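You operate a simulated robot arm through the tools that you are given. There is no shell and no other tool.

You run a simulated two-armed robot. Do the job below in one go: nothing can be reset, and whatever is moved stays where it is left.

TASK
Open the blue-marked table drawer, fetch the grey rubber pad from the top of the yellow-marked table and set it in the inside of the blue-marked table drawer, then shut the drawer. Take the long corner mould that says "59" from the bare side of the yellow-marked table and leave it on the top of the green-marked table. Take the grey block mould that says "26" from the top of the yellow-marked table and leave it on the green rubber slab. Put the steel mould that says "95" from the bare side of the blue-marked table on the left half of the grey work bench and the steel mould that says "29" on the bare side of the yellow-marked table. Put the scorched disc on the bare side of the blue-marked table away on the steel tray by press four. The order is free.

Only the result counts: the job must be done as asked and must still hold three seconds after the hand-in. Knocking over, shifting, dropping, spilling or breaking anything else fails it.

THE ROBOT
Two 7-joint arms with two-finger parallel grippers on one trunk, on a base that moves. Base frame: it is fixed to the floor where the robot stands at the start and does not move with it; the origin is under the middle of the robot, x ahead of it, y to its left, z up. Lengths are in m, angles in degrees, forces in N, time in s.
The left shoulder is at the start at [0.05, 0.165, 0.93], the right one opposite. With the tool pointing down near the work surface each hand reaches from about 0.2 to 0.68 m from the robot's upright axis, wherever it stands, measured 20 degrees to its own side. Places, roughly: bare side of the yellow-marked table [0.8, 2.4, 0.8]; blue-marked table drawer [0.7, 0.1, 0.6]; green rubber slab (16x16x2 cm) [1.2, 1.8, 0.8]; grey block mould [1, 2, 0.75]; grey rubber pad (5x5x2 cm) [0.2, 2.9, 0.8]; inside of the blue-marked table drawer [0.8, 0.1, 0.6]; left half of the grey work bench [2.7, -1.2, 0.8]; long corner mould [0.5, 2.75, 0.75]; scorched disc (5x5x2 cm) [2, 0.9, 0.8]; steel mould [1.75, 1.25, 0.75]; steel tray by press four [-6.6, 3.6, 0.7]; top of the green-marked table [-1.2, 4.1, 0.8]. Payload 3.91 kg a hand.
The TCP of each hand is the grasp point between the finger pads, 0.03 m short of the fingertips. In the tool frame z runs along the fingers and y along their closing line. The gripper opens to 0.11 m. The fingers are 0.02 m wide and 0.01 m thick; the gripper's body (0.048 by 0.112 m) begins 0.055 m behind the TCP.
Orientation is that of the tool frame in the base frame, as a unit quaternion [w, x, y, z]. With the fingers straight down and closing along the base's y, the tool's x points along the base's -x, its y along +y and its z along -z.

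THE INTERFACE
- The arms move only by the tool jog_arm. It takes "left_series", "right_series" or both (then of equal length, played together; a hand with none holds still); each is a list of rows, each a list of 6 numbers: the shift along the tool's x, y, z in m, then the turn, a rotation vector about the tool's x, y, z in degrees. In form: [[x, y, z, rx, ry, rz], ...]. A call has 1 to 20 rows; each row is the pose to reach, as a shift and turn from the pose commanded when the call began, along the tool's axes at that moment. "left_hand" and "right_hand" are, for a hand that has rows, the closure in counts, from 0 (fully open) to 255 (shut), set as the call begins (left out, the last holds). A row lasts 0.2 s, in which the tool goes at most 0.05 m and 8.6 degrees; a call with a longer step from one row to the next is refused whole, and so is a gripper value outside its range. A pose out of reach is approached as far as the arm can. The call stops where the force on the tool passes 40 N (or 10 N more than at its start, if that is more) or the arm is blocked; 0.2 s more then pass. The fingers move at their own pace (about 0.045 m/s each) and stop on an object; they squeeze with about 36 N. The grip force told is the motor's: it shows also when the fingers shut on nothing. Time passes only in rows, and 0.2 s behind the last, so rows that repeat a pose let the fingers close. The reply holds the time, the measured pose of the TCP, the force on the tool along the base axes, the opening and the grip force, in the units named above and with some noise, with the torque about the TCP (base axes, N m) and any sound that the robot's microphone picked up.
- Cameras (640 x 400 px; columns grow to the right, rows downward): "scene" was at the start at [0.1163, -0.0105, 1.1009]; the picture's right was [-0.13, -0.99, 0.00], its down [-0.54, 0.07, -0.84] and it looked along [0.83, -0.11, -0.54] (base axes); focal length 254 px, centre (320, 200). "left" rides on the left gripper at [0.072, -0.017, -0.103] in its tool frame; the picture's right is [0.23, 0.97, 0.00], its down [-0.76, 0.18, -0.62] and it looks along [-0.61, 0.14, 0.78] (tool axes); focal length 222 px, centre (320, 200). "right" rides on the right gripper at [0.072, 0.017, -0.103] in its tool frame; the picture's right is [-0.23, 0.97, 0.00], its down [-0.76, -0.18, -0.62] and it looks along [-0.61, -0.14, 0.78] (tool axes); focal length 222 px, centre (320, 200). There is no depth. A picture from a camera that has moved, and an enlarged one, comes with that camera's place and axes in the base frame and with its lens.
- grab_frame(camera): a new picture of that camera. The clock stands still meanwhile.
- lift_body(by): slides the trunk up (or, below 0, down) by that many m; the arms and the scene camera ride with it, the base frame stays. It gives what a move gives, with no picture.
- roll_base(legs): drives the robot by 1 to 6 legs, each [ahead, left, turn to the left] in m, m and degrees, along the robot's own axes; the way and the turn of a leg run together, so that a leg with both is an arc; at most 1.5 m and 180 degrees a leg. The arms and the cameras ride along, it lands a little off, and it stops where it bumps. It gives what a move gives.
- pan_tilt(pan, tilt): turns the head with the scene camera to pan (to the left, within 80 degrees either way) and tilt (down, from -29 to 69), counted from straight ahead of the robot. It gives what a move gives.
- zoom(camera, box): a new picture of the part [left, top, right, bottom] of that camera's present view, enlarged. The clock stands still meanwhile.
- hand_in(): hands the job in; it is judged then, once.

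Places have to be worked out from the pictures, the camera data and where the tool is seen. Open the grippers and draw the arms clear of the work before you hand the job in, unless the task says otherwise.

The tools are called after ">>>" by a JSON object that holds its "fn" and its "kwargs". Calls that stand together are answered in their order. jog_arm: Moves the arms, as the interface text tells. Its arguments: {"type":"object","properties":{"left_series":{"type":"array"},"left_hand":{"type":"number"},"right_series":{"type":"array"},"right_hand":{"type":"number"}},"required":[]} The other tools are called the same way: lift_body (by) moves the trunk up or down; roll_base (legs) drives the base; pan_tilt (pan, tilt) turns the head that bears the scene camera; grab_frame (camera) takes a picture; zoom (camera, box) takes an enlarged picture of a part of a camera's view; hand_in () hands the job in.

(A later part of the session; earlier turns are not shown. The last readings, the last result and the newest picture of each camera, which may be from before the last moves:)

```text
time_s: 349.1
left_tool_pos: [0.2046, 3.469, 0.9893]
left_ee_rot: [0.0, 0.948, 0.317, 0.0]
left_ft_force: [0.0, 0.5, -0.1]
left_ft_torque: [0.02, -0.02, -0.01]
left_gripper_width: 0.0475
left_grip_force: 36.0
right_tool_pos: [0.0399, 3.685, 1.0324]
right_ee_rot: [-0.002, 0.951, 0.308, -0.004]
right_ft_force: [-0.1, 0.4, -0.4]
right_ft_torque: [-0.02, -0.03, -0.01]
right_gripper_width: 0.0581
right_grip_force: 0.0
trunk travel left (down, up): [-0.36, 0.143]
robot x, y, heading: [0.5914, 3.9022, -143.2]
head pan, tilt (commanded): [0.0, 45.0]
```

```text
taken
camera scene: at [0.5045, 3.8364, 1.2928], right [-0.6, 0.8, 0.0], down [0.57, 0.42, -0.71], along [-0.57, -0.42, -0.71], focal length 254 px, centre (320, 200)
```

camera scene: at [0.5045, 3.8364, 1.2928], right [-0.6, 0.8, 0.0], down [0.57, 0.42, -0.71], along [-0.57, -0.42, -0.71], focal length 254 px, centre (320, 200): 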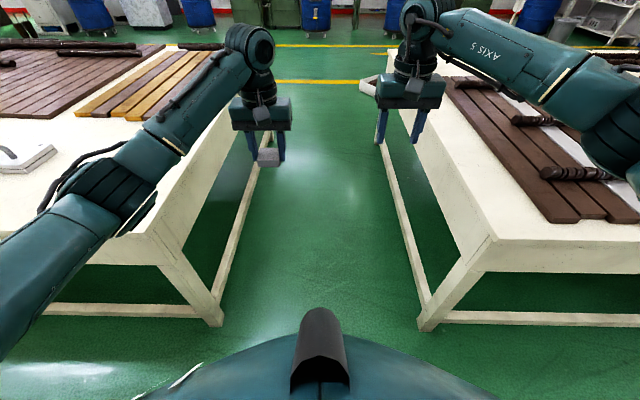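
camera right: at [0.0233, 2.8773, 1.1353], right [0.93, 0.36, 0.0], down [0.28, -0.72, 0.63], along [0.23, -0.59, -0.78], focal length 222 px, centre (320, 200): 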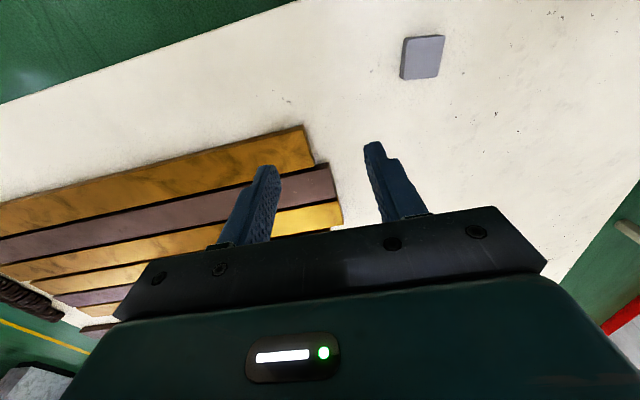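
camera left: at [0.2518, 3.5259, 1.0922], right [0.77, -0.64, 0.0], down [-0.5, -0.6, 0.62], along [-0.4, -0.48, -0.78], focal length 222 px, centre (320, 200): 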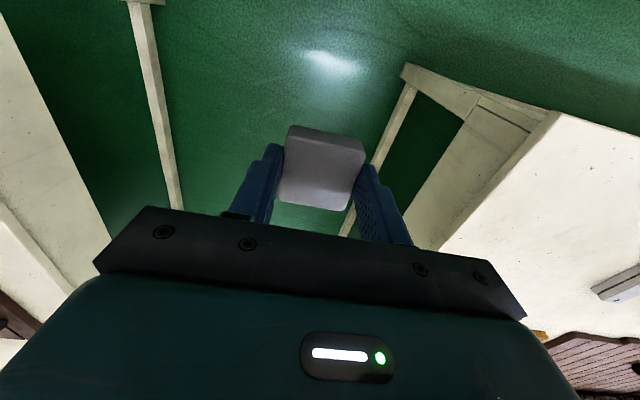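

In the back aisle with the pad held. I strafe left 3.3 m along the tables to mould 95.

>>> {"fn": "roll_base", "kwargs": {"legs": [[0, 0, -0.8], [0, 1.4, 0], [0, 1.4, 0], [0, 0.5, 0]]}}

>>> {"fn": "grab_frame", "kwargs": {"camera": "scene"}}

>>> {"fn": "grab_frame", "kwargs": {"camera": "right"}}

```text
time_s: 378.4
left_tool_pos: [2.1542, 0.8135, 0.9885]
left_ee_rot: [-0.001, 0.95, 0.313, 0.0]
left_ft_force: [0.1, -0.1, -1.5]
left_ft_torque: [0.0, 0.01, -0.03]
left_gripper_width: 0.0473
left_grip_force: 35.8
right_tool_pos: [1.9901, 1.0293, 1.032]
right_ee_rot: [-0.002, 0.953, 0.303, -0.004]
right_ft_force: [-0.2, -0.3, -0.5]
right_ft_torque: [0.02, 0.0, 0.05]
right_gripper_width: 0.058
right_grip_force: 0.2
trunk travel left (down, up): [-0.36, 0.143]
robot x, y, heading: [2.545, 1.2437, -143.4]
head pan, tilt (commanded): [0.0, 45.0]
```

```text
taken
camera scene: at [2.4573, 1.1772, 1.2928], right [-0.59, 0.8, 0.0], down [0.57, 0.42, -0.71], along [-0.57, -0.42, -0.71], focal length 254 px, centre (320, 200)
```

scene: 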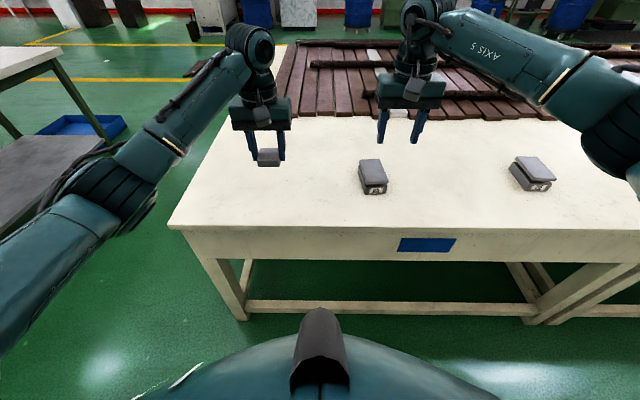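

```text
taken
camera right: at [2.0606, 1.0581, 1.1353], right [0.38, -0.93, 0.0], down [-0.72, -0.3, 0.63], along [-0.58, -0.24, -0.78], focal length 222 px, centre (320, 200)
```

right: 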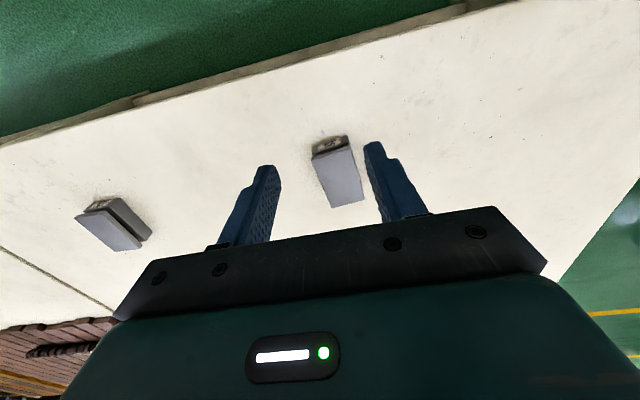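

Mould 95 is right ahead. I move 10 cm closer and lower the trunk 6 cm (as in the earlier picks), then zoom to localise it.

>>> {"fn": "roll_base", "kwargs": {"legs": [[0.1, 0, -0.4]]}}

>>> {"fn": "lift_body", "kwargs": {"by": -0.06}}

>>> {"fn": "zoom", "kwargs": {"camera": "scene", "box": [310, 150, 470, 250]}}

>>> {"fn": "zoom", "kwargs": {"camera": "right", "box": [240, 60, 480, 210]}}

```text
time_s: 379.5
left_tool_pos: [2.071, 0.7556, 0.9892]
left_ee_rot: [0.0, 0.951, 0.309, 0.001]
left_ft_force: [-0.2, -0.3, -0.5]
left_ft_torque: [0.0, -0.01, 0.01]
left_gripper_width: 0.0472
left_grip_force: 36.5
right_tool_pos: [1.9087, 0.9731, 1.0311]
right_ee_rot: [-0.001, 0.954, 0.301, -0.003]
right_ft_force: [-0.1, -0.5, -0.5]
right_ft_torque: [-0.01, 0.03, -0.02]
right_gripper_width: 0.0583
right_grip_force: 0.1
trunk travel left (down, up): [-0.36, 0.143]
robot x, y, heading: [2.4707, 1.1821, -144.0]
head pan, tilt (commanded): [0.0, 45.0]
```

```text
time_s: 380.5
left_tool_pos: [2.0715, 0.7571, 0.9296]
left_ee_rot: [0.0, 0.951, 0.309, 0.0]
left_ft_force: [-0.3, 0.3, -0.1]
left_ft_torque: [-0.01, 0.01, -0.05]
left_gripper_width: 0.0473
left_grip_force: 35.8
right_tool_pos: [1.9094, 0.974, 0.9718]
right_ee_rot: [-0.001, 0.954, 0.3, -0.003]
right_ft_force: [-0.5, -0.7, -0.3]
right_ft_torque: [-0.01, 0.01, 0.0]
right_gripper_width: 0.058
right_grip_force: 0.1
trunk travel left (down, up): [-0.3, 0.203]
robot x, y, heading: [2.4682, 1.1812, -144.2]
head pan, tilt (commanded): [0.0, 45.0]
```

```text
4.00 times, centred on (390, 200) of scene
camera zoom: at [2.377, 1.1194, 1.2329], right [-0.59, 0.81, 0.0], down [0.57, 0.42, -0.71], along [-0.57, -0.42, -0.71], focal length 1015 px, centre (40, 200)
```

zoom: 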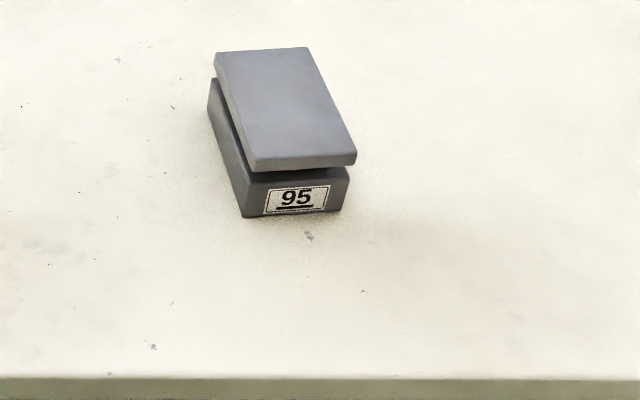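

```text
2.67 times, centred on (360, 135) of right
camera zoom: at [1.9795, 1.003, 1.0756], right [0.37, -0.93, 0.0], down [-0.72, -0.29, 0.63], along [-0.58, -0.23, -0.78], focal length 592 px, centre (213, 373)
```

zoom: 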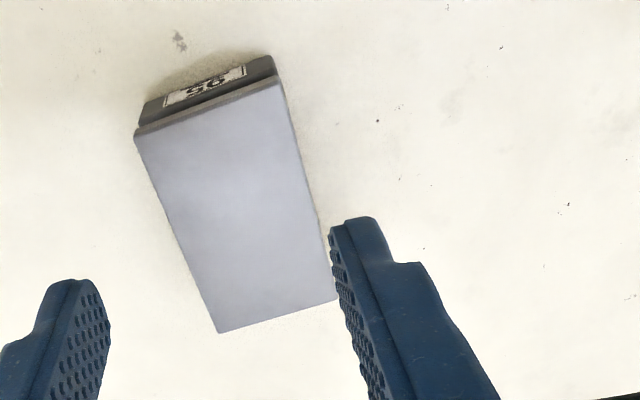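

Mould 95: centre [1.875, 0.945], long axis 41°. I open the right hand, turn 6° and descend over it.

>>> {"fn": "jog_arm", "kwargs": {"right_series": [[-0.015, 0.0013, 0, 0, 0, -2.1], [-0.03, 0.0026, 0, 0, 0, -4.3], [-0.0444, 0.0038, 0, 0, 0, -6.4], [-0.0444, 0.0038, 0.02, 0, 0, -6.4], [-0.0444, 0.0038, 0.05, 0, 0, -6.4], [-0.0444, 0.0038, 0.08, 0, 0, -6.4], [-0.0444, 0.0038, 0.08, 0, 0, -6.4]], "right_hand": 0}}

>>> {"fn": "grab_frame", "kwargs": {"camera": "right"}}

```text
time_s: 382.1
left_tool_pos: [2.0701, 0.7566, 0.9294]
left_ee_rot: [0.0, 0.951, 0.308, 0.0]
left_ft_force: [0.0, 0.7, -0.4]
left_ft_torque: [-0.03, -0.03, 0.03]
left_gripper_width: 0.0474
left_grip_force: 35.7
right_tool_pos: [1.8757, 0.9466, 0.8917]
right_ee_rot: [-0.002, 0.936, 0.353, -0.005]
right_ft_force: [0.0, 1.1, 0.8]
right_ft_torque: [0.01, 0.0, -0.03]
right_gripper_width: 0.11
right_grip_force: 0.1
trunk travel left (down, up): [-0.3, 0.203]
robot x, y, heading: [2.4681, 1.182, -144.3]
head pan, tilt (commanded): [0.0, 45.0]
```

```text
taken
camera right: at [1.9419, 0.9819, 0.9959], right [0.47, -0.88, 0.0], down [-0.68, -0.37, 0.63], along [-0.56, -0.29, -0.78], focal length 222 px, centre (320, 200)
```

right: 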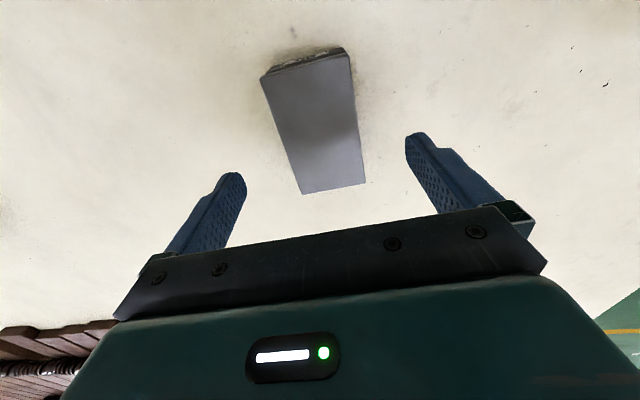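

Centred precisely. I descend to the table, then close and lift.

>>> {"fn": "jog_arm", "kwargs": {"right_series": [[0, 0, 0.025, 0, 0, 0], [0, 0, 0.05, 0, 0, 0], [0, 0, 0.07, 0, 0, 0], [0, 0, 0.085, 0, 0, 0], [0, 0, 0.085, 0, 0, 0]]}}

>>> {"fn": "jog_arm", "kwargs": {"right_series": [[0, 0, 0, 0, 0, 0], [0, 0, 0, 0, 0, 0], [0, 0, 0, 0, 0, 0], [0, 0, 0, 0, 0, 0], [0, 0, 0, 0, 0, 0]], "right_hand": 255}}

>>> {"fn": "jog_arm", "kwargs": {"right_series": [[0, 0, -0.01, 0, 0, 0], [0, 0, -0.03, 0, 0, 0], [0, 0, -0.06, 0, 0, 0], [0, 0, -0.1, 0, 0, 0], [0, 0, -0.14, 0, 0, 0], [0, 0, -0.17, 0, 0, 0], [0, 0, -0.17, 0, 0, 0]]}}

>>> {"fn": "grab_frame", "kwargs": {"camera": "scene"}}

>>> {"fn": "grab_frame", "kwargs": {"camera": "right"}}

```text
time_s: 383.3
left_tool_pos: [2.0711, 0.7565, 0.9293]
left_ee_rot: [0.0, 0.951, 0.309, -0.001]
left_ft_force: [0.2, -0.1, -1.0]
left_ft_torque: [0.0, -0.02, 0.02]
left_gripper_width: 0.0474
left_grip_force: 36.8
right_tool_pos: [1.8747, 0.9468, 0.8082]
right_ee_rot: [-0.001, 0.935, 0.354, -0.003]
right_ft_force: [0.0, 0.5, -0.2]
right_ft_torque: [0.01, -0.01, 0.02]
right_gripper_width: 0.11
right_grip_force: 0.0
trunk travel left (down, up): [-0.3, 0.203]
robot x, y, heading: [2.465, 1.1853, -144.3]
head pan, tilt (commanded): [0.0, 45.0]
```

```text
time_s: 384.5
left_tool_pos: [2.0704, 0.7571, 0.9305]
left_ee_rot: [0.0, 0.951, 0.31, 0.0]
left_ft_force: [0.1, -0.7, -0.9]
left_ft_torque: [0.0, -0.01, -0.04]
left_gripper_width: 0.0472
left_grip_force: 35.9
right_tool_pos: [1.8729, 0.946, 0.8075]
right_ee_rot: [-0.002, 0.935, 0.354, -0.004]
right_ft_force: [-0.4, 0.4, 0.3]
right_ft_torque: [-0.12, -0.11, 0.1]
right_gripper_width: 0.0657
right_grip_force: 36.2
trunk travel left (down, up): [-0.3, 0.203]
robot x, y, heading: [2.4666, 1.1864, -144.2]
head pan, tilt (commanded): [0.0, 45.0]
```

```text
time_s: 386.1
left_tool_pos: [2.0708, 0.7561, 0.9291]
left_ee_rot: [0.0, 0.951, 0.309, 0.001]
left_ft_force: [-0.5, 0.5, -0.1]
left_ft_torque: [-0.04, -0.01, 0.0]
left_gripper_width: 0.0471
left_grip_force: 35.9
right_tool_pos: [1.874, 0.9455, 0.9753]
right_ee_rot: [-0.002, 0.936, 0.353, -0.004]
right_ft_force: [-0.9, -0.2, -5.0]
right_ft_torque: [0.01, -0.01, -0.03]
right_gripper_width: 0.0656
right_grip_force: 36.4
trunk travel left (down, up): [-0.3, 0.203]
robot x, y, heading: [2.4673, 1.1836, -144.0]
head pan, tilt (commanded): [0.0, 45.0]
```

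```text
taken
camera scene: at [2.3762, 1.119, 1.2327], right [-0.59, 0.81, 0.0], down [0.57, 0.42, -0.71], along [-0.57, -0.42, -0.71], focal length 254 px, centre (320, 200)
```

scene: 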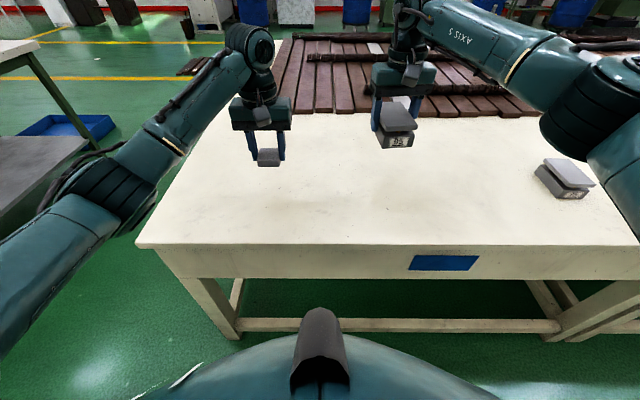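

```text
taken
camera right: at [1.9411, 0.9815, 1.0798], right [0.47, -0.88, 0.0], down [-0.68, -0.37, 0.63], along [-0.55, -0.29, -0.78], focal length 222 px, centre (320, 200)
```

right: 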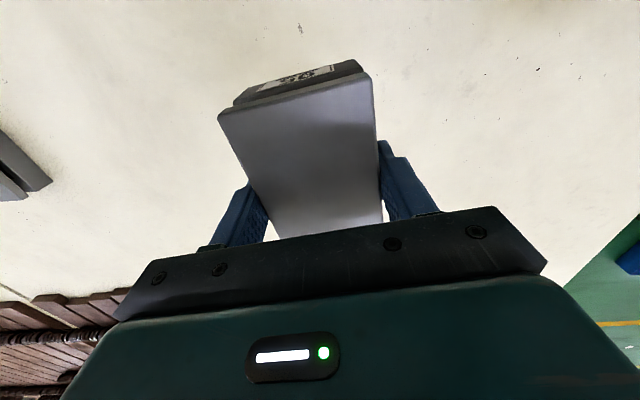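

Mould 95 is held. I raise the trunk a little, strafe left past the table's end, and turn left to face the grey bench.

>>> {"fn": "lift_body", "kwargs": {"by": 0.08}}

>>> {"fn": "roll_base", "kwargs": {"legs": [[0, 1.1, 0], [0, 0, 90]]}}

>>> {"fn": "pan_tilt", "kwargs": {"pan": -30, "tilt": 35}}

>>> {"fn": "grab_frame", "kwargs": {"camera": "scene"}}

```text
time_s: 387.3
left_tool_pos: [2.0705, 0.7566, 1.0092]
left_ee_rot: [-0.001, 0.951, 0.309, 0.001]
left_ft_force: [0.4, 0.1, -1.1]
left_ft_torque: [-0.02, -0.01, -0.04]
left_gripper_width: 0.0474
left_grip_force: 35.6
right_tool_pos: [1.8739, 0.9458, 1.0554]
right_ee_rot: [-0.001, 0.935, 0.354, -0.003]
right_ft_force: [-0.7, 0.1, -7.1]
right_ft_torque: [0.04, 0.01, -0.02]
right_gripper_width: 0.0657
right_grip_force: 35.8
trunk travel left (down, up): [-0.38, 0.123]
robot x, y, heading: [2.4668, 1.1857, -143.9]
head pan, tilt (commanded): [0.0, 45.0]
```

```text
time_s: 401.1
left_tool_pos: [3.5405, -0.1141, 1.0092]
left_ee_rot: [-0.001, 0.46, 0.888, 0.0]
left_ft_force: [0.6, 0.2, 0.0]
left_ft_torque: [0.04, 0.01, 0.01]
left_gripper_width: 0.0473
left_grip_force: 36.0
right_tool_pos: [3.3473, -0.3068, 1.0539]
right_ee_rot: [0.001, 0.418, 0.908, -0.004]
right_ft_force: [-0.4, 0.6, -5.9]
right_ft_torque: [0.03, 0.01, 0.0]
right_gripper_width: 0.0658
right_grip_force: 35.5
trunk travel left (down, up): [-0.38, 0.123]
robot x, y, heading: [3.1216, 0.2901, -54.9]
head pan, tilt (commanded): [0.0, 45.0]
```

```text
time_s: 402.0
left_tool_pos: [3.5402, -0.1139, 1.0086]
left_ee_rot: [-0.001, 0.46, 0.888, 0.0]
left_ft_force: [-0.6, 0.0, 0.2]
left_ft_torque: [-0.01, -0.01, 0.03]
left_gripper_width: 0.0473
left_grip_force: 36.0
right_tool_pos: [3.3465, -0.3068, 1.0563]
right_ee_rot: [0.002, 0.418, 0.908, -0.003]
right_ft_force: [0.2, -0.6, -4.7]
right_ft_torque: [0.01, 0.02, 0.01]
right_gripper_width: 0.0658
right_grip_force: 35.8
trunk travel left (down, up): [-0.38, 0.123]
robot x, y, heading: [3.1159, 0.292, -54.6]
head pan, tilt (commanded): [-30.0, 35.0]
```

```text
taken
camera scene: at [3.1428, 0.1783, 1.3275], right [-1.0, -0.09, 0.0], down [-0.05, 0.57, -0.82], along [0.07, -0.82, -0.57], focal length 254 px, centre (320, 200)
```

scene: 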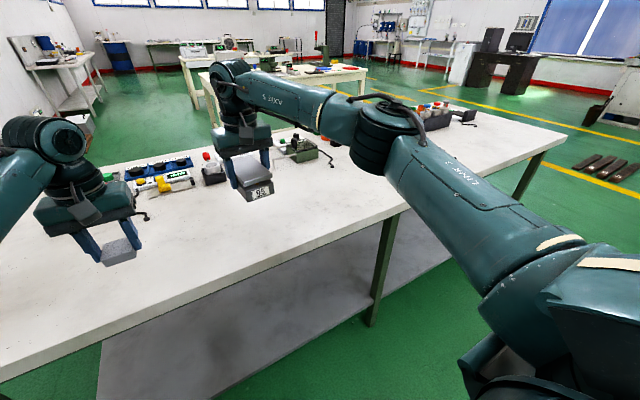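

The bench's left strip is bare; tools sit along its far side. I strafe right 1.1 m to the bench's left half and move 12 cm closer.

>>> {"fn": "roll_base", "kwargs": {"legs": [[0, -1.1, 0.6], [0.12, 0, 0]]}}

>>> {"fn": "pan_tilt", "kwargs": {"pan": -10, "tilt": 45}}

>>> {"fn": "grab_frame", "kwargs": {"camera": "scene"}}

>>> {"fn": "grab_frame", "kwargs": {"camera": "right"}}

```text
time_s: 412.8
left_tool_pos: [2.7178, -0.8475, 1.0079]
left_ee_rot: [-0.001, 0.456, 0.89, 0.0]
left_ft_force: [0.3, 0.2, -1.7]
left_ft_torque: [0.02, 0.0, 0.01]
left_gripper_width: 0.0472
left_grip_force: 36.3
right_tool_pos: [2.5275, -1.0421, 1.0553]
right_ee_rot: [0.001, 0.415, 0.91, -0.004]
right_ft_force: [0.2, -0.8, -5.1]
right_ft_torque: [0.03, 0.01, -0.02]
right_gripper_width: 0.0658
right_grip_force: 36.0
trunk travel left (down, up): [-0.38, 0.123]
robot x, y, heading: [2.2901, -0.4471, -54.5]
head pan, tilt (commanded): [-30.0, 35.0]
```

```text
time_s: 413.7
left_tool_pos: [2.717, -0.8477, 1.0082]
left_ee_rot: [0.0, 0.456, 0.89, 0.0]
left_ft_force: [-0.2, 0.5, -0.6]
left_ft_torque: [0.02, 0.01, 0.01]
left_gripper_width: 0.0474
left_grip_force: 36.6
right_tool_pos: [2.5265, -1.0423, 1.055]
right_ee_rot: [0.001, 0.415, 0.91, -0.003]
right_ft_force: [-0.8, -0.7, -5.5]
right_ft_torque: [0.01, 0.03, 0.01]
right_gripper_width: 0.0658
right_grip_force: 36.6
trunk travel left (down, up): [-0.38, 0.123]
robot x, y, heading: [2.2946, -0.4458, -54.4]
head pan, tilt (commanded): [-10.0, 45.0]
```

```text
taken
camera scene: at [2.3439, -0.5441, 1.3128], right [-0.9, -0.43, 0.0], down [-0.31, 0.64, -0.71], along [0.31, -0.64, -0.71], focal length 254 px, centre (320, 200)
```

scene: 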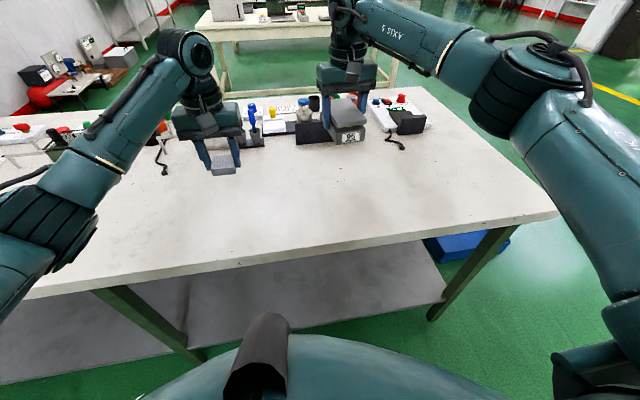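

```text
taken
camera right: at [2.4922, -0.9752, 1.1593], right [0.88, 0.47, 0.0], down [0.37, -0.69, 0.63], along [0.29, -0.56, -0.78], focal length 222 px, centre (320, 200)
```

right: 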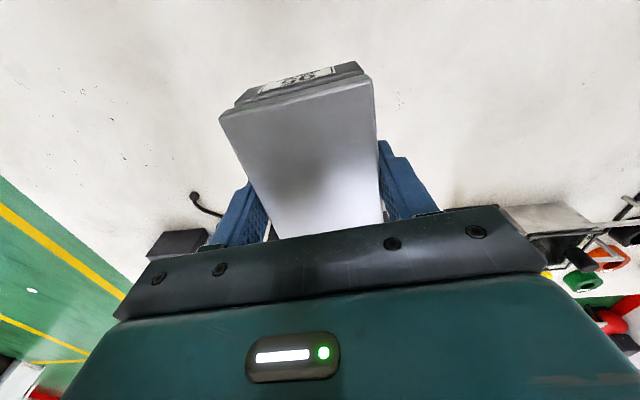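

Below the mould the bench is free (bench top ≈0.815). I lower the right hand to ~3 cm above it.

>>> {"fn": "jog_arm", "kwargs": {"right_series": [[0, 0, 0.03, 0, 0, 0], [0, 0, 0.06, 0, 0, 0], [0, 0, 0.09, 0, 0, 0], [0, 0, 0.12, 0, 0, 0], [0, 0, 0.15, 0, 0, 0], [0, 0, 0.17, 0, 0, 0], [0, 0, 0.17, 0, 0, 0]]}}

>>> {"fn": "zoom", "kwargs": {"camera": "scene", "box": [240, 100, 440, 225]}}

>>> {"fn": "grab_frame", "kwargs": {"camera": "right"}}

```text
time_s: 415.3
left_tool_pos: [2.7164, -0.8453, 1.012]
left_ee_rot: [0.001, 0.457, 0.89, 0.0]
left_ft_force: [0.1, -0.9, -0.9]
left_ft_torque: [-0.01, 0.0, -0.02]
left_gripper_width: 0.0473
left_grip_force: 35.6
right_tool_pos: [2.527, -1.0444, 0.8912]
right_ee_rot: [0.006, 0.414, 0.91, -0.005]
right_ft_force: [-2.7, -4.3, 27.4]
right_ft_torque: [0.58, -0.42, 0.06]
right_gripper_width: 0.066
right_grip_force: 35.6
trunk travel left (down, up): [-0.38, 0.123]
robot x, y, heading: [2.2954, -0.4442, -54.2]
head pan, tilt (commanded): [-10.0, 45.0]
```

```text
3.20 times, centred on (340, 162) of scene
camera zoom: at [2.3423, -0.5413, 1.3136], right [-0.9, -0.43, 0.0], down [-0.31, 0.64, -0.71], along [0.31, -0.64, -0.71], focal length 812 px, centre (256, 320)
```

zoom: 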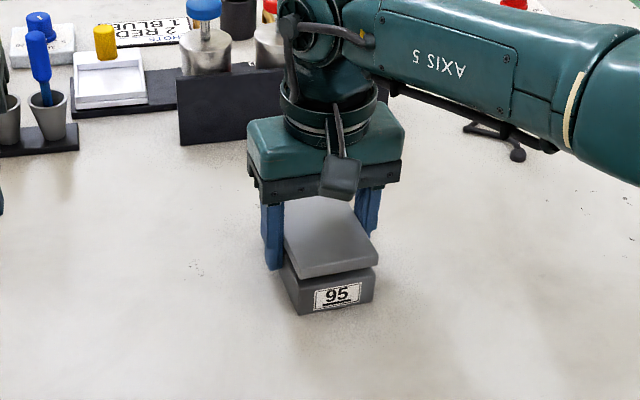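

```text
taken
camera right: at [2.4921, -0.9759, 0.9946], right [0.88, 0.47, 0.0], down [0.36, -0.68, 0.64], along [0.3, -0.56, -0.77], focal length 222 px, centre (320, 200)
```

right: 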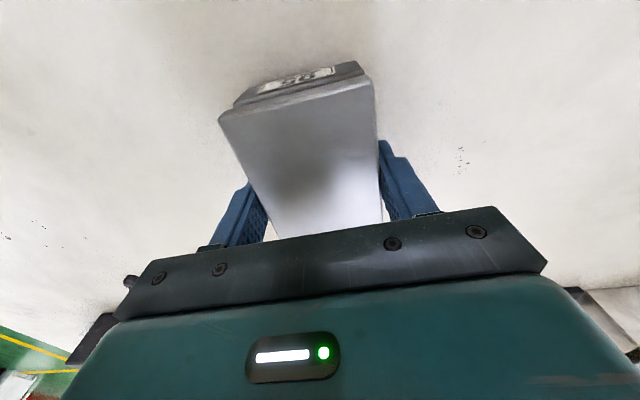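

It already touches (27 N; the bench is a bit higher than estimated). I ease up 5 mm to relieve the pressure.

>>> {"fn": "jog_arm", "kwargs": {"right_series": [[0, 0, -0.003, 0, 0, 0], [0, 0, -0.005, 0, 0, 0], [0, 0, -0.005, 0, 0, 0]]}}

```text
time_s: 416.1
left_tool_pos: [2.7177, -0.8464, 1.0094]
left_ee_rot: [0.001, 0.456, 0.89, 0.0]
left_ft_force: [0.4, -0.1, -0.2]
left_ft_torque: [0.01, 0.04, -0.02]
left_gripper_width: 0.0475
left_grip_force: 35.4
right_tool_pos: [2.5262, -1.0414, 0.8917]
right_ee_rot: [0.001, 0.414, 0.91, -0.003]
right_ft_force: [3.4, -4.5, 9.2]
right_ft_torque: [-0.48, -1.04, -0.18]
right_gripper_width: 0.0658
right_grip_force: 36.1
trunk travel left (down, up): [-0.38, 0.123]
robot x, y, heading: [2.2941, -0.4486, -54.4]
head pan, tilt (commanded): [-10.0, 45.0]
```

Light contact now. I open the right hand and rise.

>>> {"fn": "jog_arm", "kwargs": {"right_series": [[0, 0, -0.001, 0, 0, 0], [0, 0, -0.001, 0, 0, 0], [0, 0, -0.001, 0, 0, 0], [0, 0, -0.02, 0, 0, 0], [0, 0, -0.05, 0, 0, 0], [0, 0, -0.09, 0, 0, 0], [0, 0, -0.13, 0, 0, 0], [0, 0, -0.16, 0, 0, 0], [0, 0, -0.16, 0, 0, 0]], "right_hand": 30}}

>>> {"fn": "grab_frame", "kwargs": {"camera": "scene"}}

>>> {"fn": "grab_frame", "kwargs": {"camera": "right"}}

```text
time_s: 418.1
left_tool_pos: [2.7176, -0.8476, 1.01]
left_ee_rot: [0.0, 0.456, 0.89, 0.0]
left_ft_force: [0.9, 0.7, -0.2]
left_ft_torque: [0.01, 0.01, -0.05]
left_gripper_width: 0.0472
left_grip_force: 36.2
right_tool_pos: [2.5261, -1.0421, 1.0503]
right_ee_rot: [0.001, 0.415, 0.91, -0.003]
right_ft_force: [-0.6, -0.1, -0.5]
right_ft_torque: [0.04, -0.02, 0.01]
right_gripper_width: 0.097
right_grip_force: 0.0
trunk travel left (down, up): [-0.38, 0.123]
robot x, y, heading: [2.2943, -0.4473, -54.2]
head pan, tilt (commanded): [-10.0, 45.0]
```

```text
taken
camera scene: at [2.3437, -0.5436, 1.3128], right [-0.9, -0.43, 0.0], down [-0.31, 0.64, -0.71], along [0.31, -0.64, -0.71], focal length 254 px, centre (320, 200)
```

scene: 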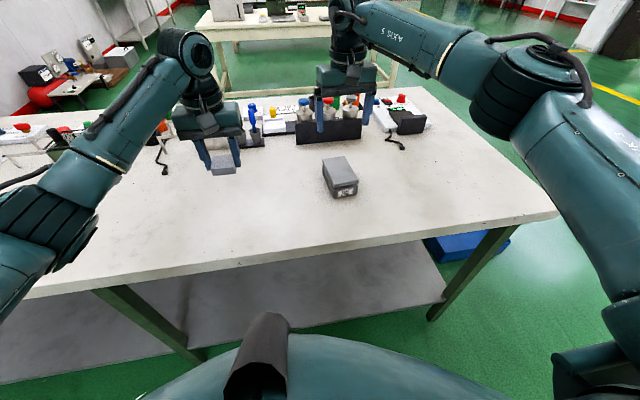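

```text
taken
camera right: at [2.4922, -0.9749, 1.1547], right [0.88, 0.47, 0.0], down [0.37, -0.69, 0.63], along [0.29, -0.56, -0.78], focal length 222 px, centre (320, 200)
```

right: 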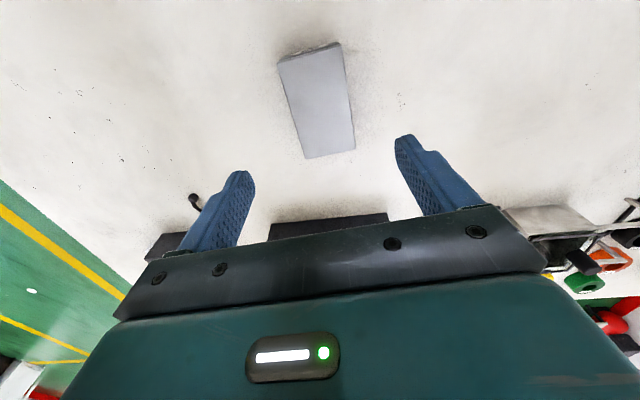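

Mould 95 stands on the bench's left half. Now to the drawer: I back off 20 cm, go down the corridor to the front aisle, and turn to face the blue table's front.

>>> {"fn": "roll_base", "kwargs": {"legs": [[-0.2, 0, 0], [0, -1.1, 0], [0, -1.05, 0], [0, 0, 90]]}}

>>> {"fn": "pan_tilt", "kwargs": {"pan": 25, "tilt": 30}}

>>> {"fn": "grab_frame", "kwargs": {"camera": "scene"}}

```text
time_s: 442.1
left_tool_pos: [0.8263, -1.1121, 1.0097]
left_ee_rot: [0.0, -0.311, 0.951, 0.0]
left_ft_force: [-0.4, 0.9, -1.8]
left_ft_torque: [0.01, -0.03, 0.0]
left_gripper_width: 0.0473
left_grip_force: 36.3
right_tool_pos: [1.0219, -1.3026, 1.0514]
right_ee_rot: [0.003, -0.354, 0.935, -0.001]
right_ft_force: [-0.7, -0.6, -0.2]
right_ft_torque: [0.01, -0.03, 0.0]
right_gripper_width: 0.097
right_grip_force: 0.1
trunk travel left (down, up): [-0.38, 0.123]
robot x, y, heading: [0.4271, -1.538, 36.3]
head pan, tilt (commanded): [-10.0, 45.0]
```

```text
time_s: 443.1
left_tool_pos: [0.8272, -1.1124, 1.0103]
left_ee_rot: [0.0, -0.31, 0.951, 0.0]
left_ft_force: [0.5, 0.1, 0.0]
left_ft_torque: [0.0, -0.01, 0.03]
left_gripper_width: 0.0472
left_grip_force: 36.2
right_tool_pos: [1.022, -1.3017, 1.0515]
right_ee_rot: [0.003, -0.353, 0.936, -0.002]
right_ft_force: [-0.5, 0.7, 0.6]
right_ft_torque: [-0.02, 0.01, 0.01]
right_gripper_width: 0.0971
right_grip_force: 0.0
trunk travel left (down, up): [-0.38, 0.123]
robot x, y, heading: [0.4302, -1.5389, 36.0]
head pan, tilt (commanded): [25.0, 30.0]
```

```text
taken
camera scene: at [0.4958, -1.4418, 1.3354], right [0.88, -0.48, 0.0], down [-0.24, -0.44, -0.87], along [0.42, 0.76, -0.5], focal length 254 px, centre (320, 200)
```

scene: 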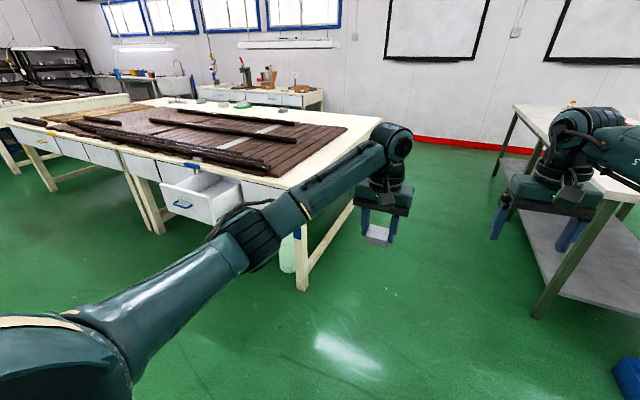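

Facing the blue table's front with the drawer still open. I strafe left 1 m to stand in front of the drawer and look into it.

>>> {"fn": "roll_base", "kwargs": {"legs": [[0, 1.0, 0], [0.2, 0, 0]]}}

>>> {"fn": "pan_tilt", "kwargs": {"pan": 5, "tilt": 45}}

>>> {"fn": "grab_frame", "kwargs": {"camera": "scene"}}

>>> {"fn": "grab_frame", "kwargs": {"camera": "left"}}

```text
time_s: 453.4
left_tool_pos: [0.4031, -0.1903, 1.009]
left_ee_rot: [-0.001, -0.308, 0.951, 0.0]
left_ft_force: [-0.6, 0.4, 0.3]
left_ft_torque: [0.0, 0.01, -0.03]
left_gripper_width: 0.0472
left_grip_force: 36.3
right_tool_pos: [0.5989, -0.3793, 1.0504]
right_ee_rot: [0.003, -0.352, 0.936, -0.001]
right_ft_force: [-0.3, 0.7, 0.0]
right_ft_torque: [0.01, 0.02, 0.04]
right_gripper_width: 0.0968
right_grip_force: 0.0
trunk travel left (down, up): [-0.38, 0.123]
robot x, y, heading: [0.0029, -0.6152, 36.1]
head pan, tilt (commanded): [25.0, 30.0]
```

```text
time_s: 454.2
left_tool_pos: [0.4023, -0.1898, 1.0101]
left_ee_rot: [0.0, -0.309, 0.951, 0.0]
left_ft_force: [-0.6, 1.3, -0.1]
left_ft_torque: [0.04, -0.01, -0.01]
left_gripper_width: 0.0473
left_grip_force: 35.9
right_tool_pos: [0.5981, -0.38, 1.0503]
right_ee_rot: [0.004, -0.352, 0.936, -0.001]
right_ft_force: [-0.1, 0.3, 1.4]
right_ft_torque: [0.02, -0.01, 0.04]
right_gripper_width: 0.0971
right_grip_force: 0.0
trunk travel left (down, up): [-0.38, 0.123]
robot x, y, heading: [0.0056, -0.6171, 35.8]
head pan, tilt (commanded): [5.0, 45.0]
```

```text
taken
camera scene: at [0.0885, -0.5439, 1.3129], right [0.66, -0.76, 0.0], down [-0.53, -0.46, -0.71], along [0.53, 0.46, -0.71], focal length 254 px, centre (320, 200)
```

scene: 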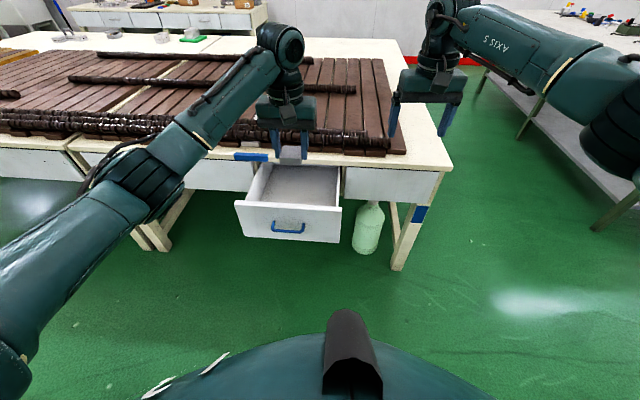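

```text
taken
camera left: at [0.3542, -0.2462, 1.1123], right [-0.75, 0.66, 0.0], down [0.51, 0.59, 0.62], along [0.41, 0.47, -0.78], focal length 222 px, centre (320, 200)
```

left: 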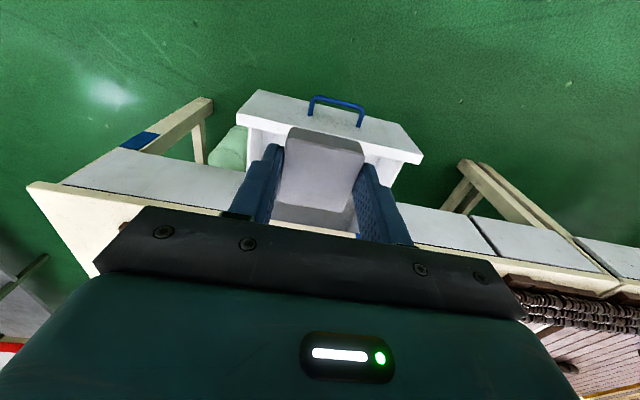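

>>> {"fn": "zoom", "kwargs": {"camera": "scene", "box": [210, 130, 370, 230]}}

>>> {"fn": "zoom", "kwargs": {"camera": "left", "box": [210, 60, 450, 210]}}

```text
4.00 times, centred on (290, 180) of scene
camera zoom: at [0.0885, -0.5439, 1.3129], right [0.66, -0.76, 0.0], down [-0.53, -0.46, -0.71], along [0.53, 0.46, -0.71], focal length 1015 px, centre (440, 280)
```

zoom: 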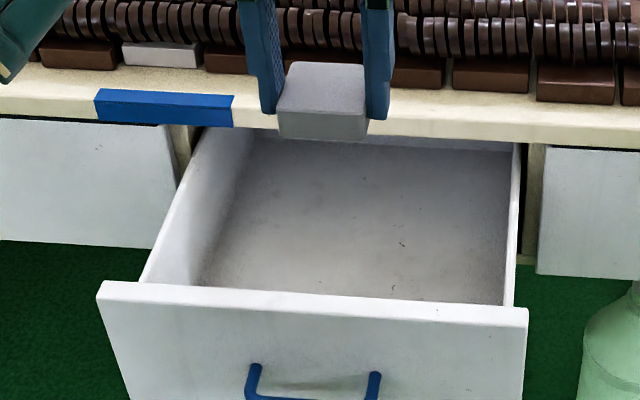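

```text
2.67 times, centred on (330, 135) of left
camera zoom: at [0.3542, -0.2462, 1.1123], right [-0.75, 0.66, 0.0], down [0.51, 0.59, 0.62], along [0.41, 0.47, -0.78], focal length 592 px, centre (293, 373)
```

zoom: 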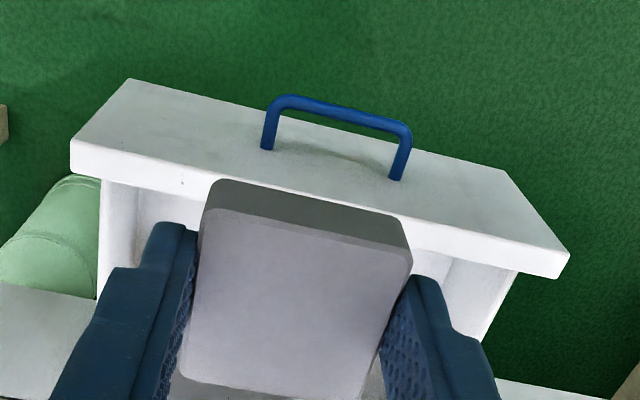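

The drawer is empty and open; front panel top at z≈0.73, inside centre near d≈-0.35. I move 17 cm closer, lower the trunk 12 cm, and bring the pad over the opening.

>>> {"fn": "roll_base", "kwargs": {"legs": [[0.17, 0, 0.2]]}}

>>> {"fn": "lift_body", "kwargs": {"by": -0.12}}

>>> {"fn": "grab_frame", "kwargs": {"camera": "scene"}}

>>> {"fn": "grab_frame", "kwargs": {"camera": "left"}}

```text
time_s: 455.7
left_tool_pos: [0.5407, -0.0889, 1.0095]
left_ee_rot: [-0.001, -0.309, 0.951, 0.0]
left_ft_force: [-0.2, -0.1, -0.5]
left_ft_torque: [-0.02, 0.01, 0.0]
left_gripper_width: 0.0474
left_grip_force: 35.5
right_tool_pos: [0.7368, -0.2767, 1.0518]
right_ee_rot: [0.003, -0.353, 0.936, -0.002]
right_ft_force: [-0.4, 0.3, 1.1]
right_ft_torque: [0.02, -0.01, 0.01]
right_gripper_width: 0.0972
right_grip_force: 0.1
trunk travel left (down, up): [-0.38, 0.123]
robot x, y, heading: [0.1431, -0.5131, 36.0]
head pan, tilt (commanded): [5.0, 45.0]
```

```text
time_s: 457.2
left_tool_pos: [0.54, -0.0886, 0.8899]
left_ee_rot: [0.0, -0.309, 0.951, 0.0]
left_ft_force: [-0.4, 0.7, -0.8]
left_ft_torque: [0.01, -0.04, 0.0]
left_gripper_width: 0.0477
left_grip_force: 35.6
right_tool_pos: [0.7353, -0.2777, 0.9315]
right_ee_rot: [0.005, -0.353, 0.936, -0.001]
right_ft_force: [0.2, 0.0, 0.0]
right_ft_torque: [-0.03, 0.01, -0.03]
right_gripper_width: 0.0971
right_grip_force: 0.1
trunk travel left (down, up): [-0.26, 0.243]
robot x, y, heading: [0.1401, -0.5143, 35.8]
head pan, tilt (commanded): [5.0, 45.0]
```

```text
taken
camera scene: at [0.2268, -0.4434, 1.1929], right [0.66, -0.75, 0.0], down [-0.53, -0.46, -0.71], along [0.53, 0.46, -0.71], focal length 254 px, centre (320, 200)
```

scene: 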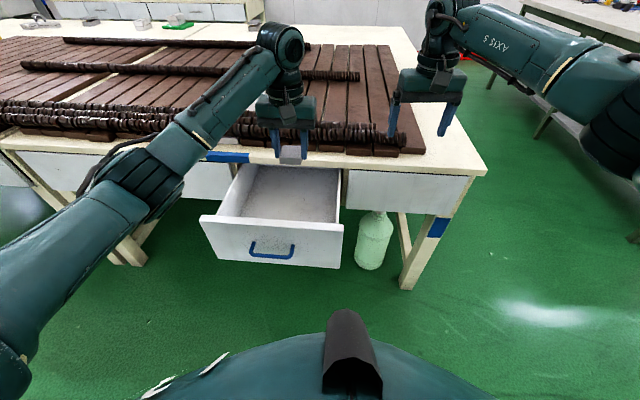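

```text
taken
camera left: at [0.4918, -0.145, 0.9925], right [-0.76, 0.65, 0.0], down [0.51, 0.59, 0.62], along [0.41, 0.47, -0.78], focal length 222 px, centre (320, 200)
```

left: 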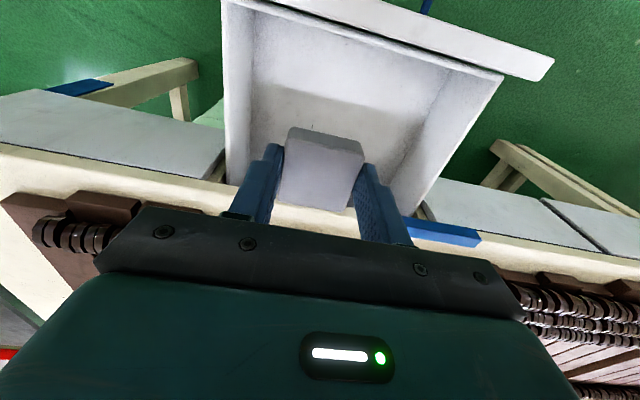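

The pad hangs over the opening. I shift 3.5 cm forward and 3 cm left to the drawer's middle and lower to z≈0.72, then check.

>>> {"fn": "jog_arm", "kwargs": {"left_series": [[-0.012, 0.01, 0, 0, 0, 0], [-0.024, 0.02, 0, 0, 0, 0], [-0.035, 0.03, 0.01, 0, 0, 0], [-0.035, 0.03, 0.04, 0, 0, 0], [-0.035, 0.03, 0.07, 0, 0, 0], [-0.035, 0.03, 0.1, 0, 0, 0], [-0.035, 0.03, 0.13, 0, 0, 0], [-0.035, 0.03, 0.155, 0, 0, 0], [-0.035, 0.03, 0.17, 0, 0, 0], [-0.035, 0.03, 0.17, 0, 0, 0]]}}

>>> {"fn": "grab_frame", "kwargs": {"camera": "left"}}

>>> {"fn": "zoom", "kwargs": {"camera": "scene", "box": [190, 110, 390, 235]}}

```text
time_s: 459.4
left_tool_pos: [0.5511, -0.0433, 0.7185]
left_ee_rot: [0.001, -0.309, 0.951, 0.0]
left_ft_force: [0.5, 0.7, -0.3]
left_ft_torque: [-0.01, 0.01, -0.03]
left_gripper_width: 0.0472
left_grip_force: 35.8
right_tool_pos: [0.7356, -0.2777, 0.9302]
right_ee_rot: [0.004, -0.353, 0.936, -0.002]
right_ft_force: [-0.7, 0.7, -0.1]
right_ft_torque: [0.04, -0.03, 0.0]
right_gripper_width: 0.097
right_grip_force: 0.0
trunk travel left (down, up): [-0.26, 0.243]
robot x, y, heading: [0.1423, -0.5139, 36.1]
head pan, tilt (commanded): [5.0, 45.0]
```

```text
taken
camera left: at [0.5023, -0.1002, 0.8225], right [-0.76, 0.65, 0.0], down [0.51, 0.59, 0.62], along [0.41, 0.47, -0.78], focal length 222 px, centre (320, 200)
```

left: 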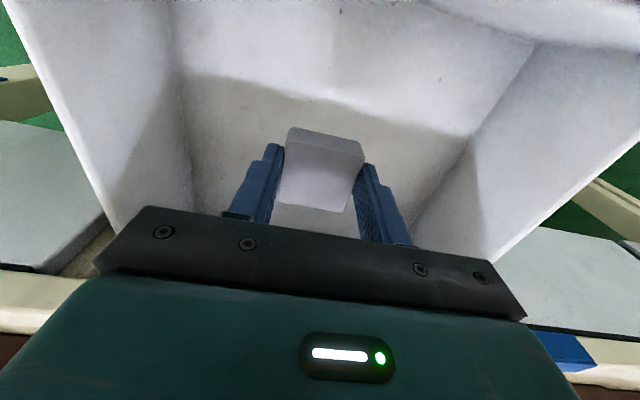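

```text
3.20 times, centred on (290, 172) of scene
camera zoom: at [0.2269, -0.4433, 1.1928], right [0.66, -0.75, 0.0], down [-0.53, -0.46, -0.71], along [0.53, 0.46, -0.71], focal length 812 px, centre (416, 288)
```

zoom: 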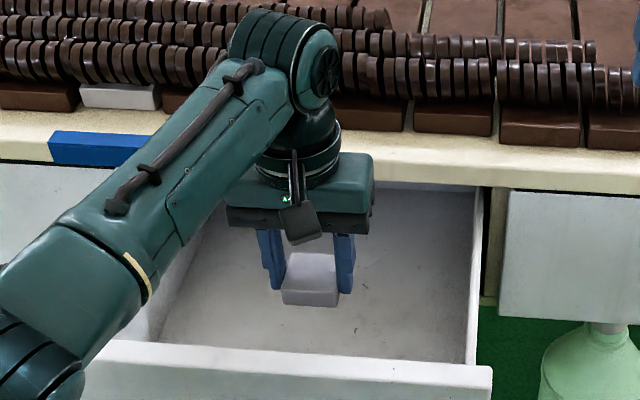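

Good clearance all around. I lower in small steps toward the drawer floor.

>>> {"fn": "jog_arm", "kwargs": {"left_series": [[0, 0, 0.008, 0, 0, 0], [0, 0, 0.016, 0, 0, 0], [0, 0, 0.022, 0, 0, 0], [0, 0, 0.028, 0, 0, 0], [0, 0, 0.032, 0, 0, 0], [0, 0, 0.032, 0, 0, 0]]}}

>>> {"fn": "grab_frame", "kwargs": {"camera": "left"}}

```text
time_s: 460.8
left_tool_pos: [0.5526, -0.045, 0.6877]
left_ee_rot: [0.001, -0.309, 0.951, 0.001]
left_ft_force: [-0.6, 0.1, -1.1]
left_ft_torque: [0.04, -0.02, 0.01]
left_gripper_width: 0.0476
left_grip_force: 35.9
right_tool_pos: [0.7364, -0.2774, 0.931]
right_ee_rot: [0.004, -0.353, 0.936, 0.0]
right_ft_force: [0.7, -0.4, -0.3]
right_ft_torque: [-0.05, 0.0, 0.0]
right_gripper_width: 0.097
right_grip_force: 0.0
trunk travel left (down, up): [-0.26, 0.243]
robot x, y, heading: [0.1431, -0.5175, 35.9]
head pan, tilt (commanded): [5.0, 45.0]
```

```text
taken
camera left: at [0.5026, -0.0999, 0.7902], right [-0.76, 0.65, 0.0], down [0.51, 0.59, 0.62], along [0.41, 0.47, -0.78], focal length 222 px, centre (320, 200)
```

left: 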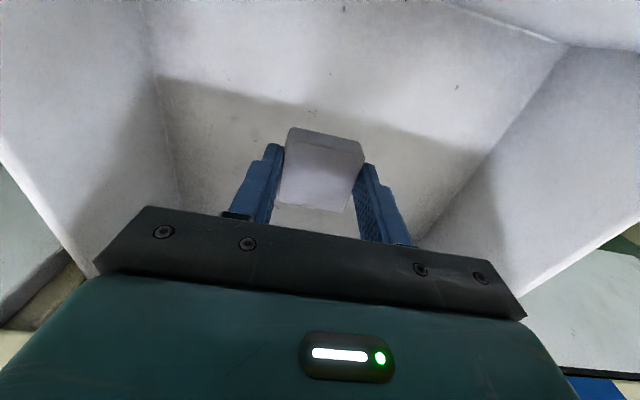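

Still free; the floor seems nearer z≈0.59. I continue lowering 4 cm in small steps.

>>> {"fn": "jog_arm", "kwargs": {"left_series": [[0, 0, 0.008, 0, 0, 0], [0, 0, 0.016, 0, 0, 0], [0, 0, 0.024, 0, 0, 0], [0, 0, 0.032, 0, 0, 0], [0, 0, 0.038, 0, 0, 0], [0, 0, 0.042, 0, 0, 0], [0, 0, 0.042, 0, 0, 0]]}}

>>> {"fn": "grab_frame", "kwargs": {"camera": "left"}}

>>> {"fn": "zoom", "kwargs": {"camera": "scene", "box": [190, 110, 390, 235]}}

```text
time_s: 462.4
left_tool_pos: [0.5501, -0.0427, 0.6461]
left_ee_rot: [0.0, -0.31, 0.951, 0.0]
left_ft_force: [0.7, 0.5, -1.0]
left_ft_torque: [-0.03, -0.01, 0.02]
left_gripper_width: 0.0474
left_grip_force: 36.7
right_tool_pos: [0.7365, -0.2776, 0.93]
right_ee_rot: [0.003, -0.353, 0.935, -0.001]
right_ft_force: [0.0, 0.7, -1.1]
right_ft_torque: [-0.04, -0.03, 0.04]
right_gripper_width: 0.097
right_grip_force: 0.0
trunk travel left (down, up): [-0.26, 0.243]
robot x, y, heading: [0.1426, -0.5153, 36.0]
head pan, tilt (commanded): [5.0, 45.0]
```

```text
taken
camera left: at [0.5023, -0.0999, 0.7481], right [-0.76, 0.65, 0.0], down [0.51, 0.59, 0.62], along [0.41, 0.47, -0.78], focal length 222 px, centre (320, 200)
```

left: 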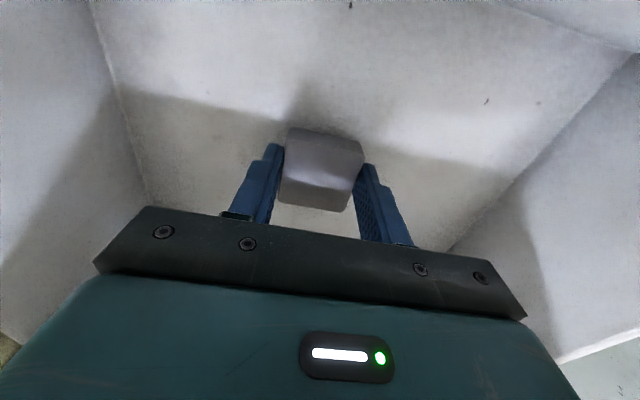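

```text
3.20 times, centred on (290, 172) of scene
camera zoom: at [0.2269, -0.4433, 1.1928], right [0.66, -0.75, 0.0], down [-0.53, -0.46, -0.71], along [0.53, 0.46, -0.71], focal length 812 px, centre (416, 288)
```

zoom: 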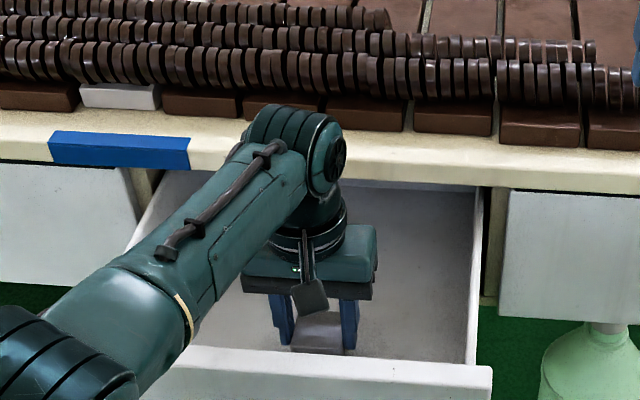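

Floor computes to z≈0.60, about 1 cm below the pad. I lower the last centimetre slowly.

>>> {"fn": "jog_arm", "kwargs": {"left_series": [[0, 0, 0.004, 0, 0, 0], [0, 0, 0.007, 0, 0, 0], [0, 0, 0.01, 0, 0, 0], [0, 0, 0.01, 0, 0, 0]]}}

```text
time_s: 463.4
left_tool_pos: [0.5491, -0.0452, 0.6349]
left_ee_rot: [0.0, -0.309, 0.951, 0.0]
left_ft_force: [0.0, 0.0, -0.6]
left_ft_torque: [-0.04, 0.03, -0.02]
left_gripper_width: 0.0474
left_grip_force: 35.8
right_tool_pos: [0.7368, -0.2783, 0.9308]
right_ee_rot: [0.003, -0.353, 0.936, -0.002]
right_ft_force: [0.7, -0.4, 0.1]
right_ft_torque: [0.0, 0.01, 0.01]
right_gripper_width: 0.0969
right_grip_force: 0.1
trunk travel left (down, up): [-0.26, 0.243]
robot x, y, heading: [0.1436, -0.5134, 35.8]
head pan, tilt (commanded): [5.0, 45.0]
```

>>> {"fn": "jog_arm", "kwargs": {"left_series": [[0, 0, 0.002, 0, 0, 0], [0, 0, 0.004, 0, 0, 0], [0, 0, 0.004, 0, 0, 0]]}}

>>> {"fn": "grab_frame", "kwargs": {"camera": "left"}}

```text
time_s: 464.2
left_tool_pos: [0.5515, -0.044, 0.6327]
left_ee_rot: [0.0, -0.309, 0.951, 0.0]
left_ft_force: [-0.3, -0.3, -1.1]
left_ft_torque: [-0.03, -0.01, 0.02]
left_gripper_width: 0.0474
left_grip_force: 35.9
right_tool_pos: [0.7366, -0.2777, 0.9312]
right_ee_rot: [0.004, -0.352, 0.936, -0.002]
right_ft_force: [0.5, -0.1, 0.7]
right_ft_torque: [0.01, 0.02, -0.01]
right_gripper_width: 0.0971
right_grip_force: 0.0
trunk travel left (down, up): [-0.26, 0.243]
robot x, y, heading: [0.1411, -0.5126, 35.8]
head pan, tilt (commanded): [5.0, 45.0]
```

```text
taken
camera left: at [0.5025, -0.1002, 0.7345], right [-0.76, 0.65, 0.0], down [0.51, 0.59, 0.62], along [0.41, 0.47, -0.78], focal length 222 px, centre (320, 200)
```

left: 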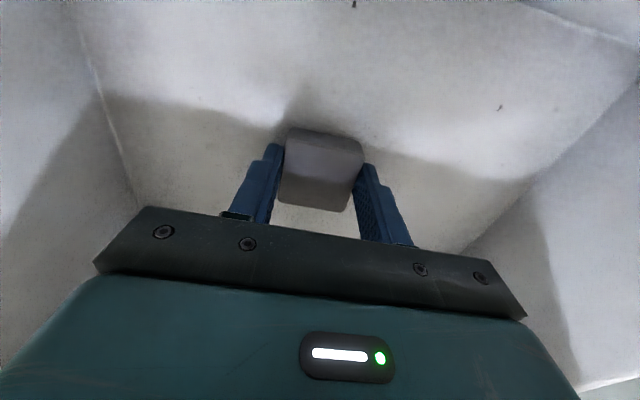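

>>> {"fn": "jog_arm", "kwargs": {"left_series": [[0, 0, 0.0025, 0, 0, 0], [0, 0, 0.005, 0, 0, 0], [0, 0, 0.005, 0, 0, 0]]}}

```text
time_s: 465.0
left_tool_pos: [0.5514, -0.0424, 0.6273]
left_ee_rot: [0.0, -0.309, 0.951, 0.0]
left_ft_force: [0.2, -1.0, -1.6]
left_ft_torque: [0.01, -0.01, -0.02]
left_gripper_width: 0.0475
left_grip_force: 35.7
right_tool_pos: [0.7365, -0.277, 0.931]
right_ee_rot: [0.003, -0.352, 0.936, 0.0]
right_ft_force: [0.6, -0.3, 0.0]
right_ft_torque: [-0.05, 0.0, -0.01]
right_gripper_width: 0.0972
right_grip_force: 0.1
trunk travel left (down, up): [-0.26, 0.243]
robot x, y, heading: [0.14, -0.5177, 35.9]
head pan, tilt (commanded): [5.0, 45.0]
```

No contact yet at z=0.627. I keep lowering 2–3 mm at a time.

>>> {"fn": "jog_arm", "kwargs": {"left_series": [[0, 0, 0.0025, 0, 0, 0], [0, 0, 0.005, 0, 0, 0], [0, 0, 0.005, 0, 0, 0]]}}

>>> {"fn": "grab_frame", "kwargs": {"camera": "left"}}

```text
time_s: 465.8
left_tool_pos: [0.5517, -0.0423, 0.6254]
left_ee_rot: [0.003, -0.309, 0.951, 0.002]
left_ft_force: [-0.9, 3.1, 23.8]
left_ft_torque: [-0.16, 0.36, -0.02]
left_gripper_width: 0.0474
left_grip_force: 36.0
right_tool_pos: [0.7348, -0.2797, 0.9319]
right_ee_rot: [0.004, -0.353, 0.936, -0.001]
right_ft_force: [-0.4, 0.8, 0.4]
right_ft_torque: [0.01, 0.03, -0.04]
right_gripper_width: 0.097
right_grip_force: 0.0
trunk travel left (down, up): [-0.26, 0.243]
robot x, y, heading: [0.1429, -0.5193, 36.0]
head pan, tilt (commanded): [5.0, 45.0]
```

```text
taken
camera left: at [0.5028, -0.0999, 0.7281], right [-0.76, 0.65, 0.0], down [0.51, 0.59, 0.63], along [0.41, 0.48, -0.78], focal length 222 px, centre (320, 200)
```

left: 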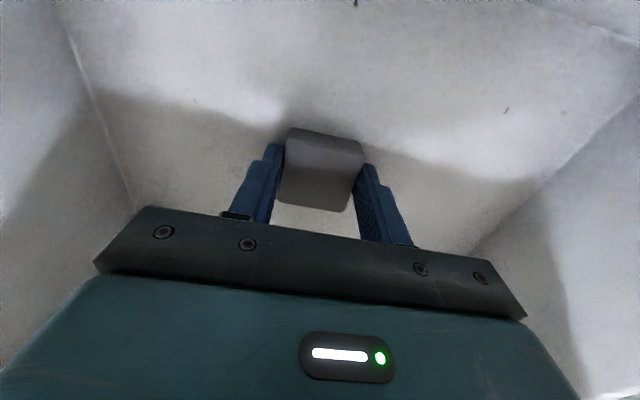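

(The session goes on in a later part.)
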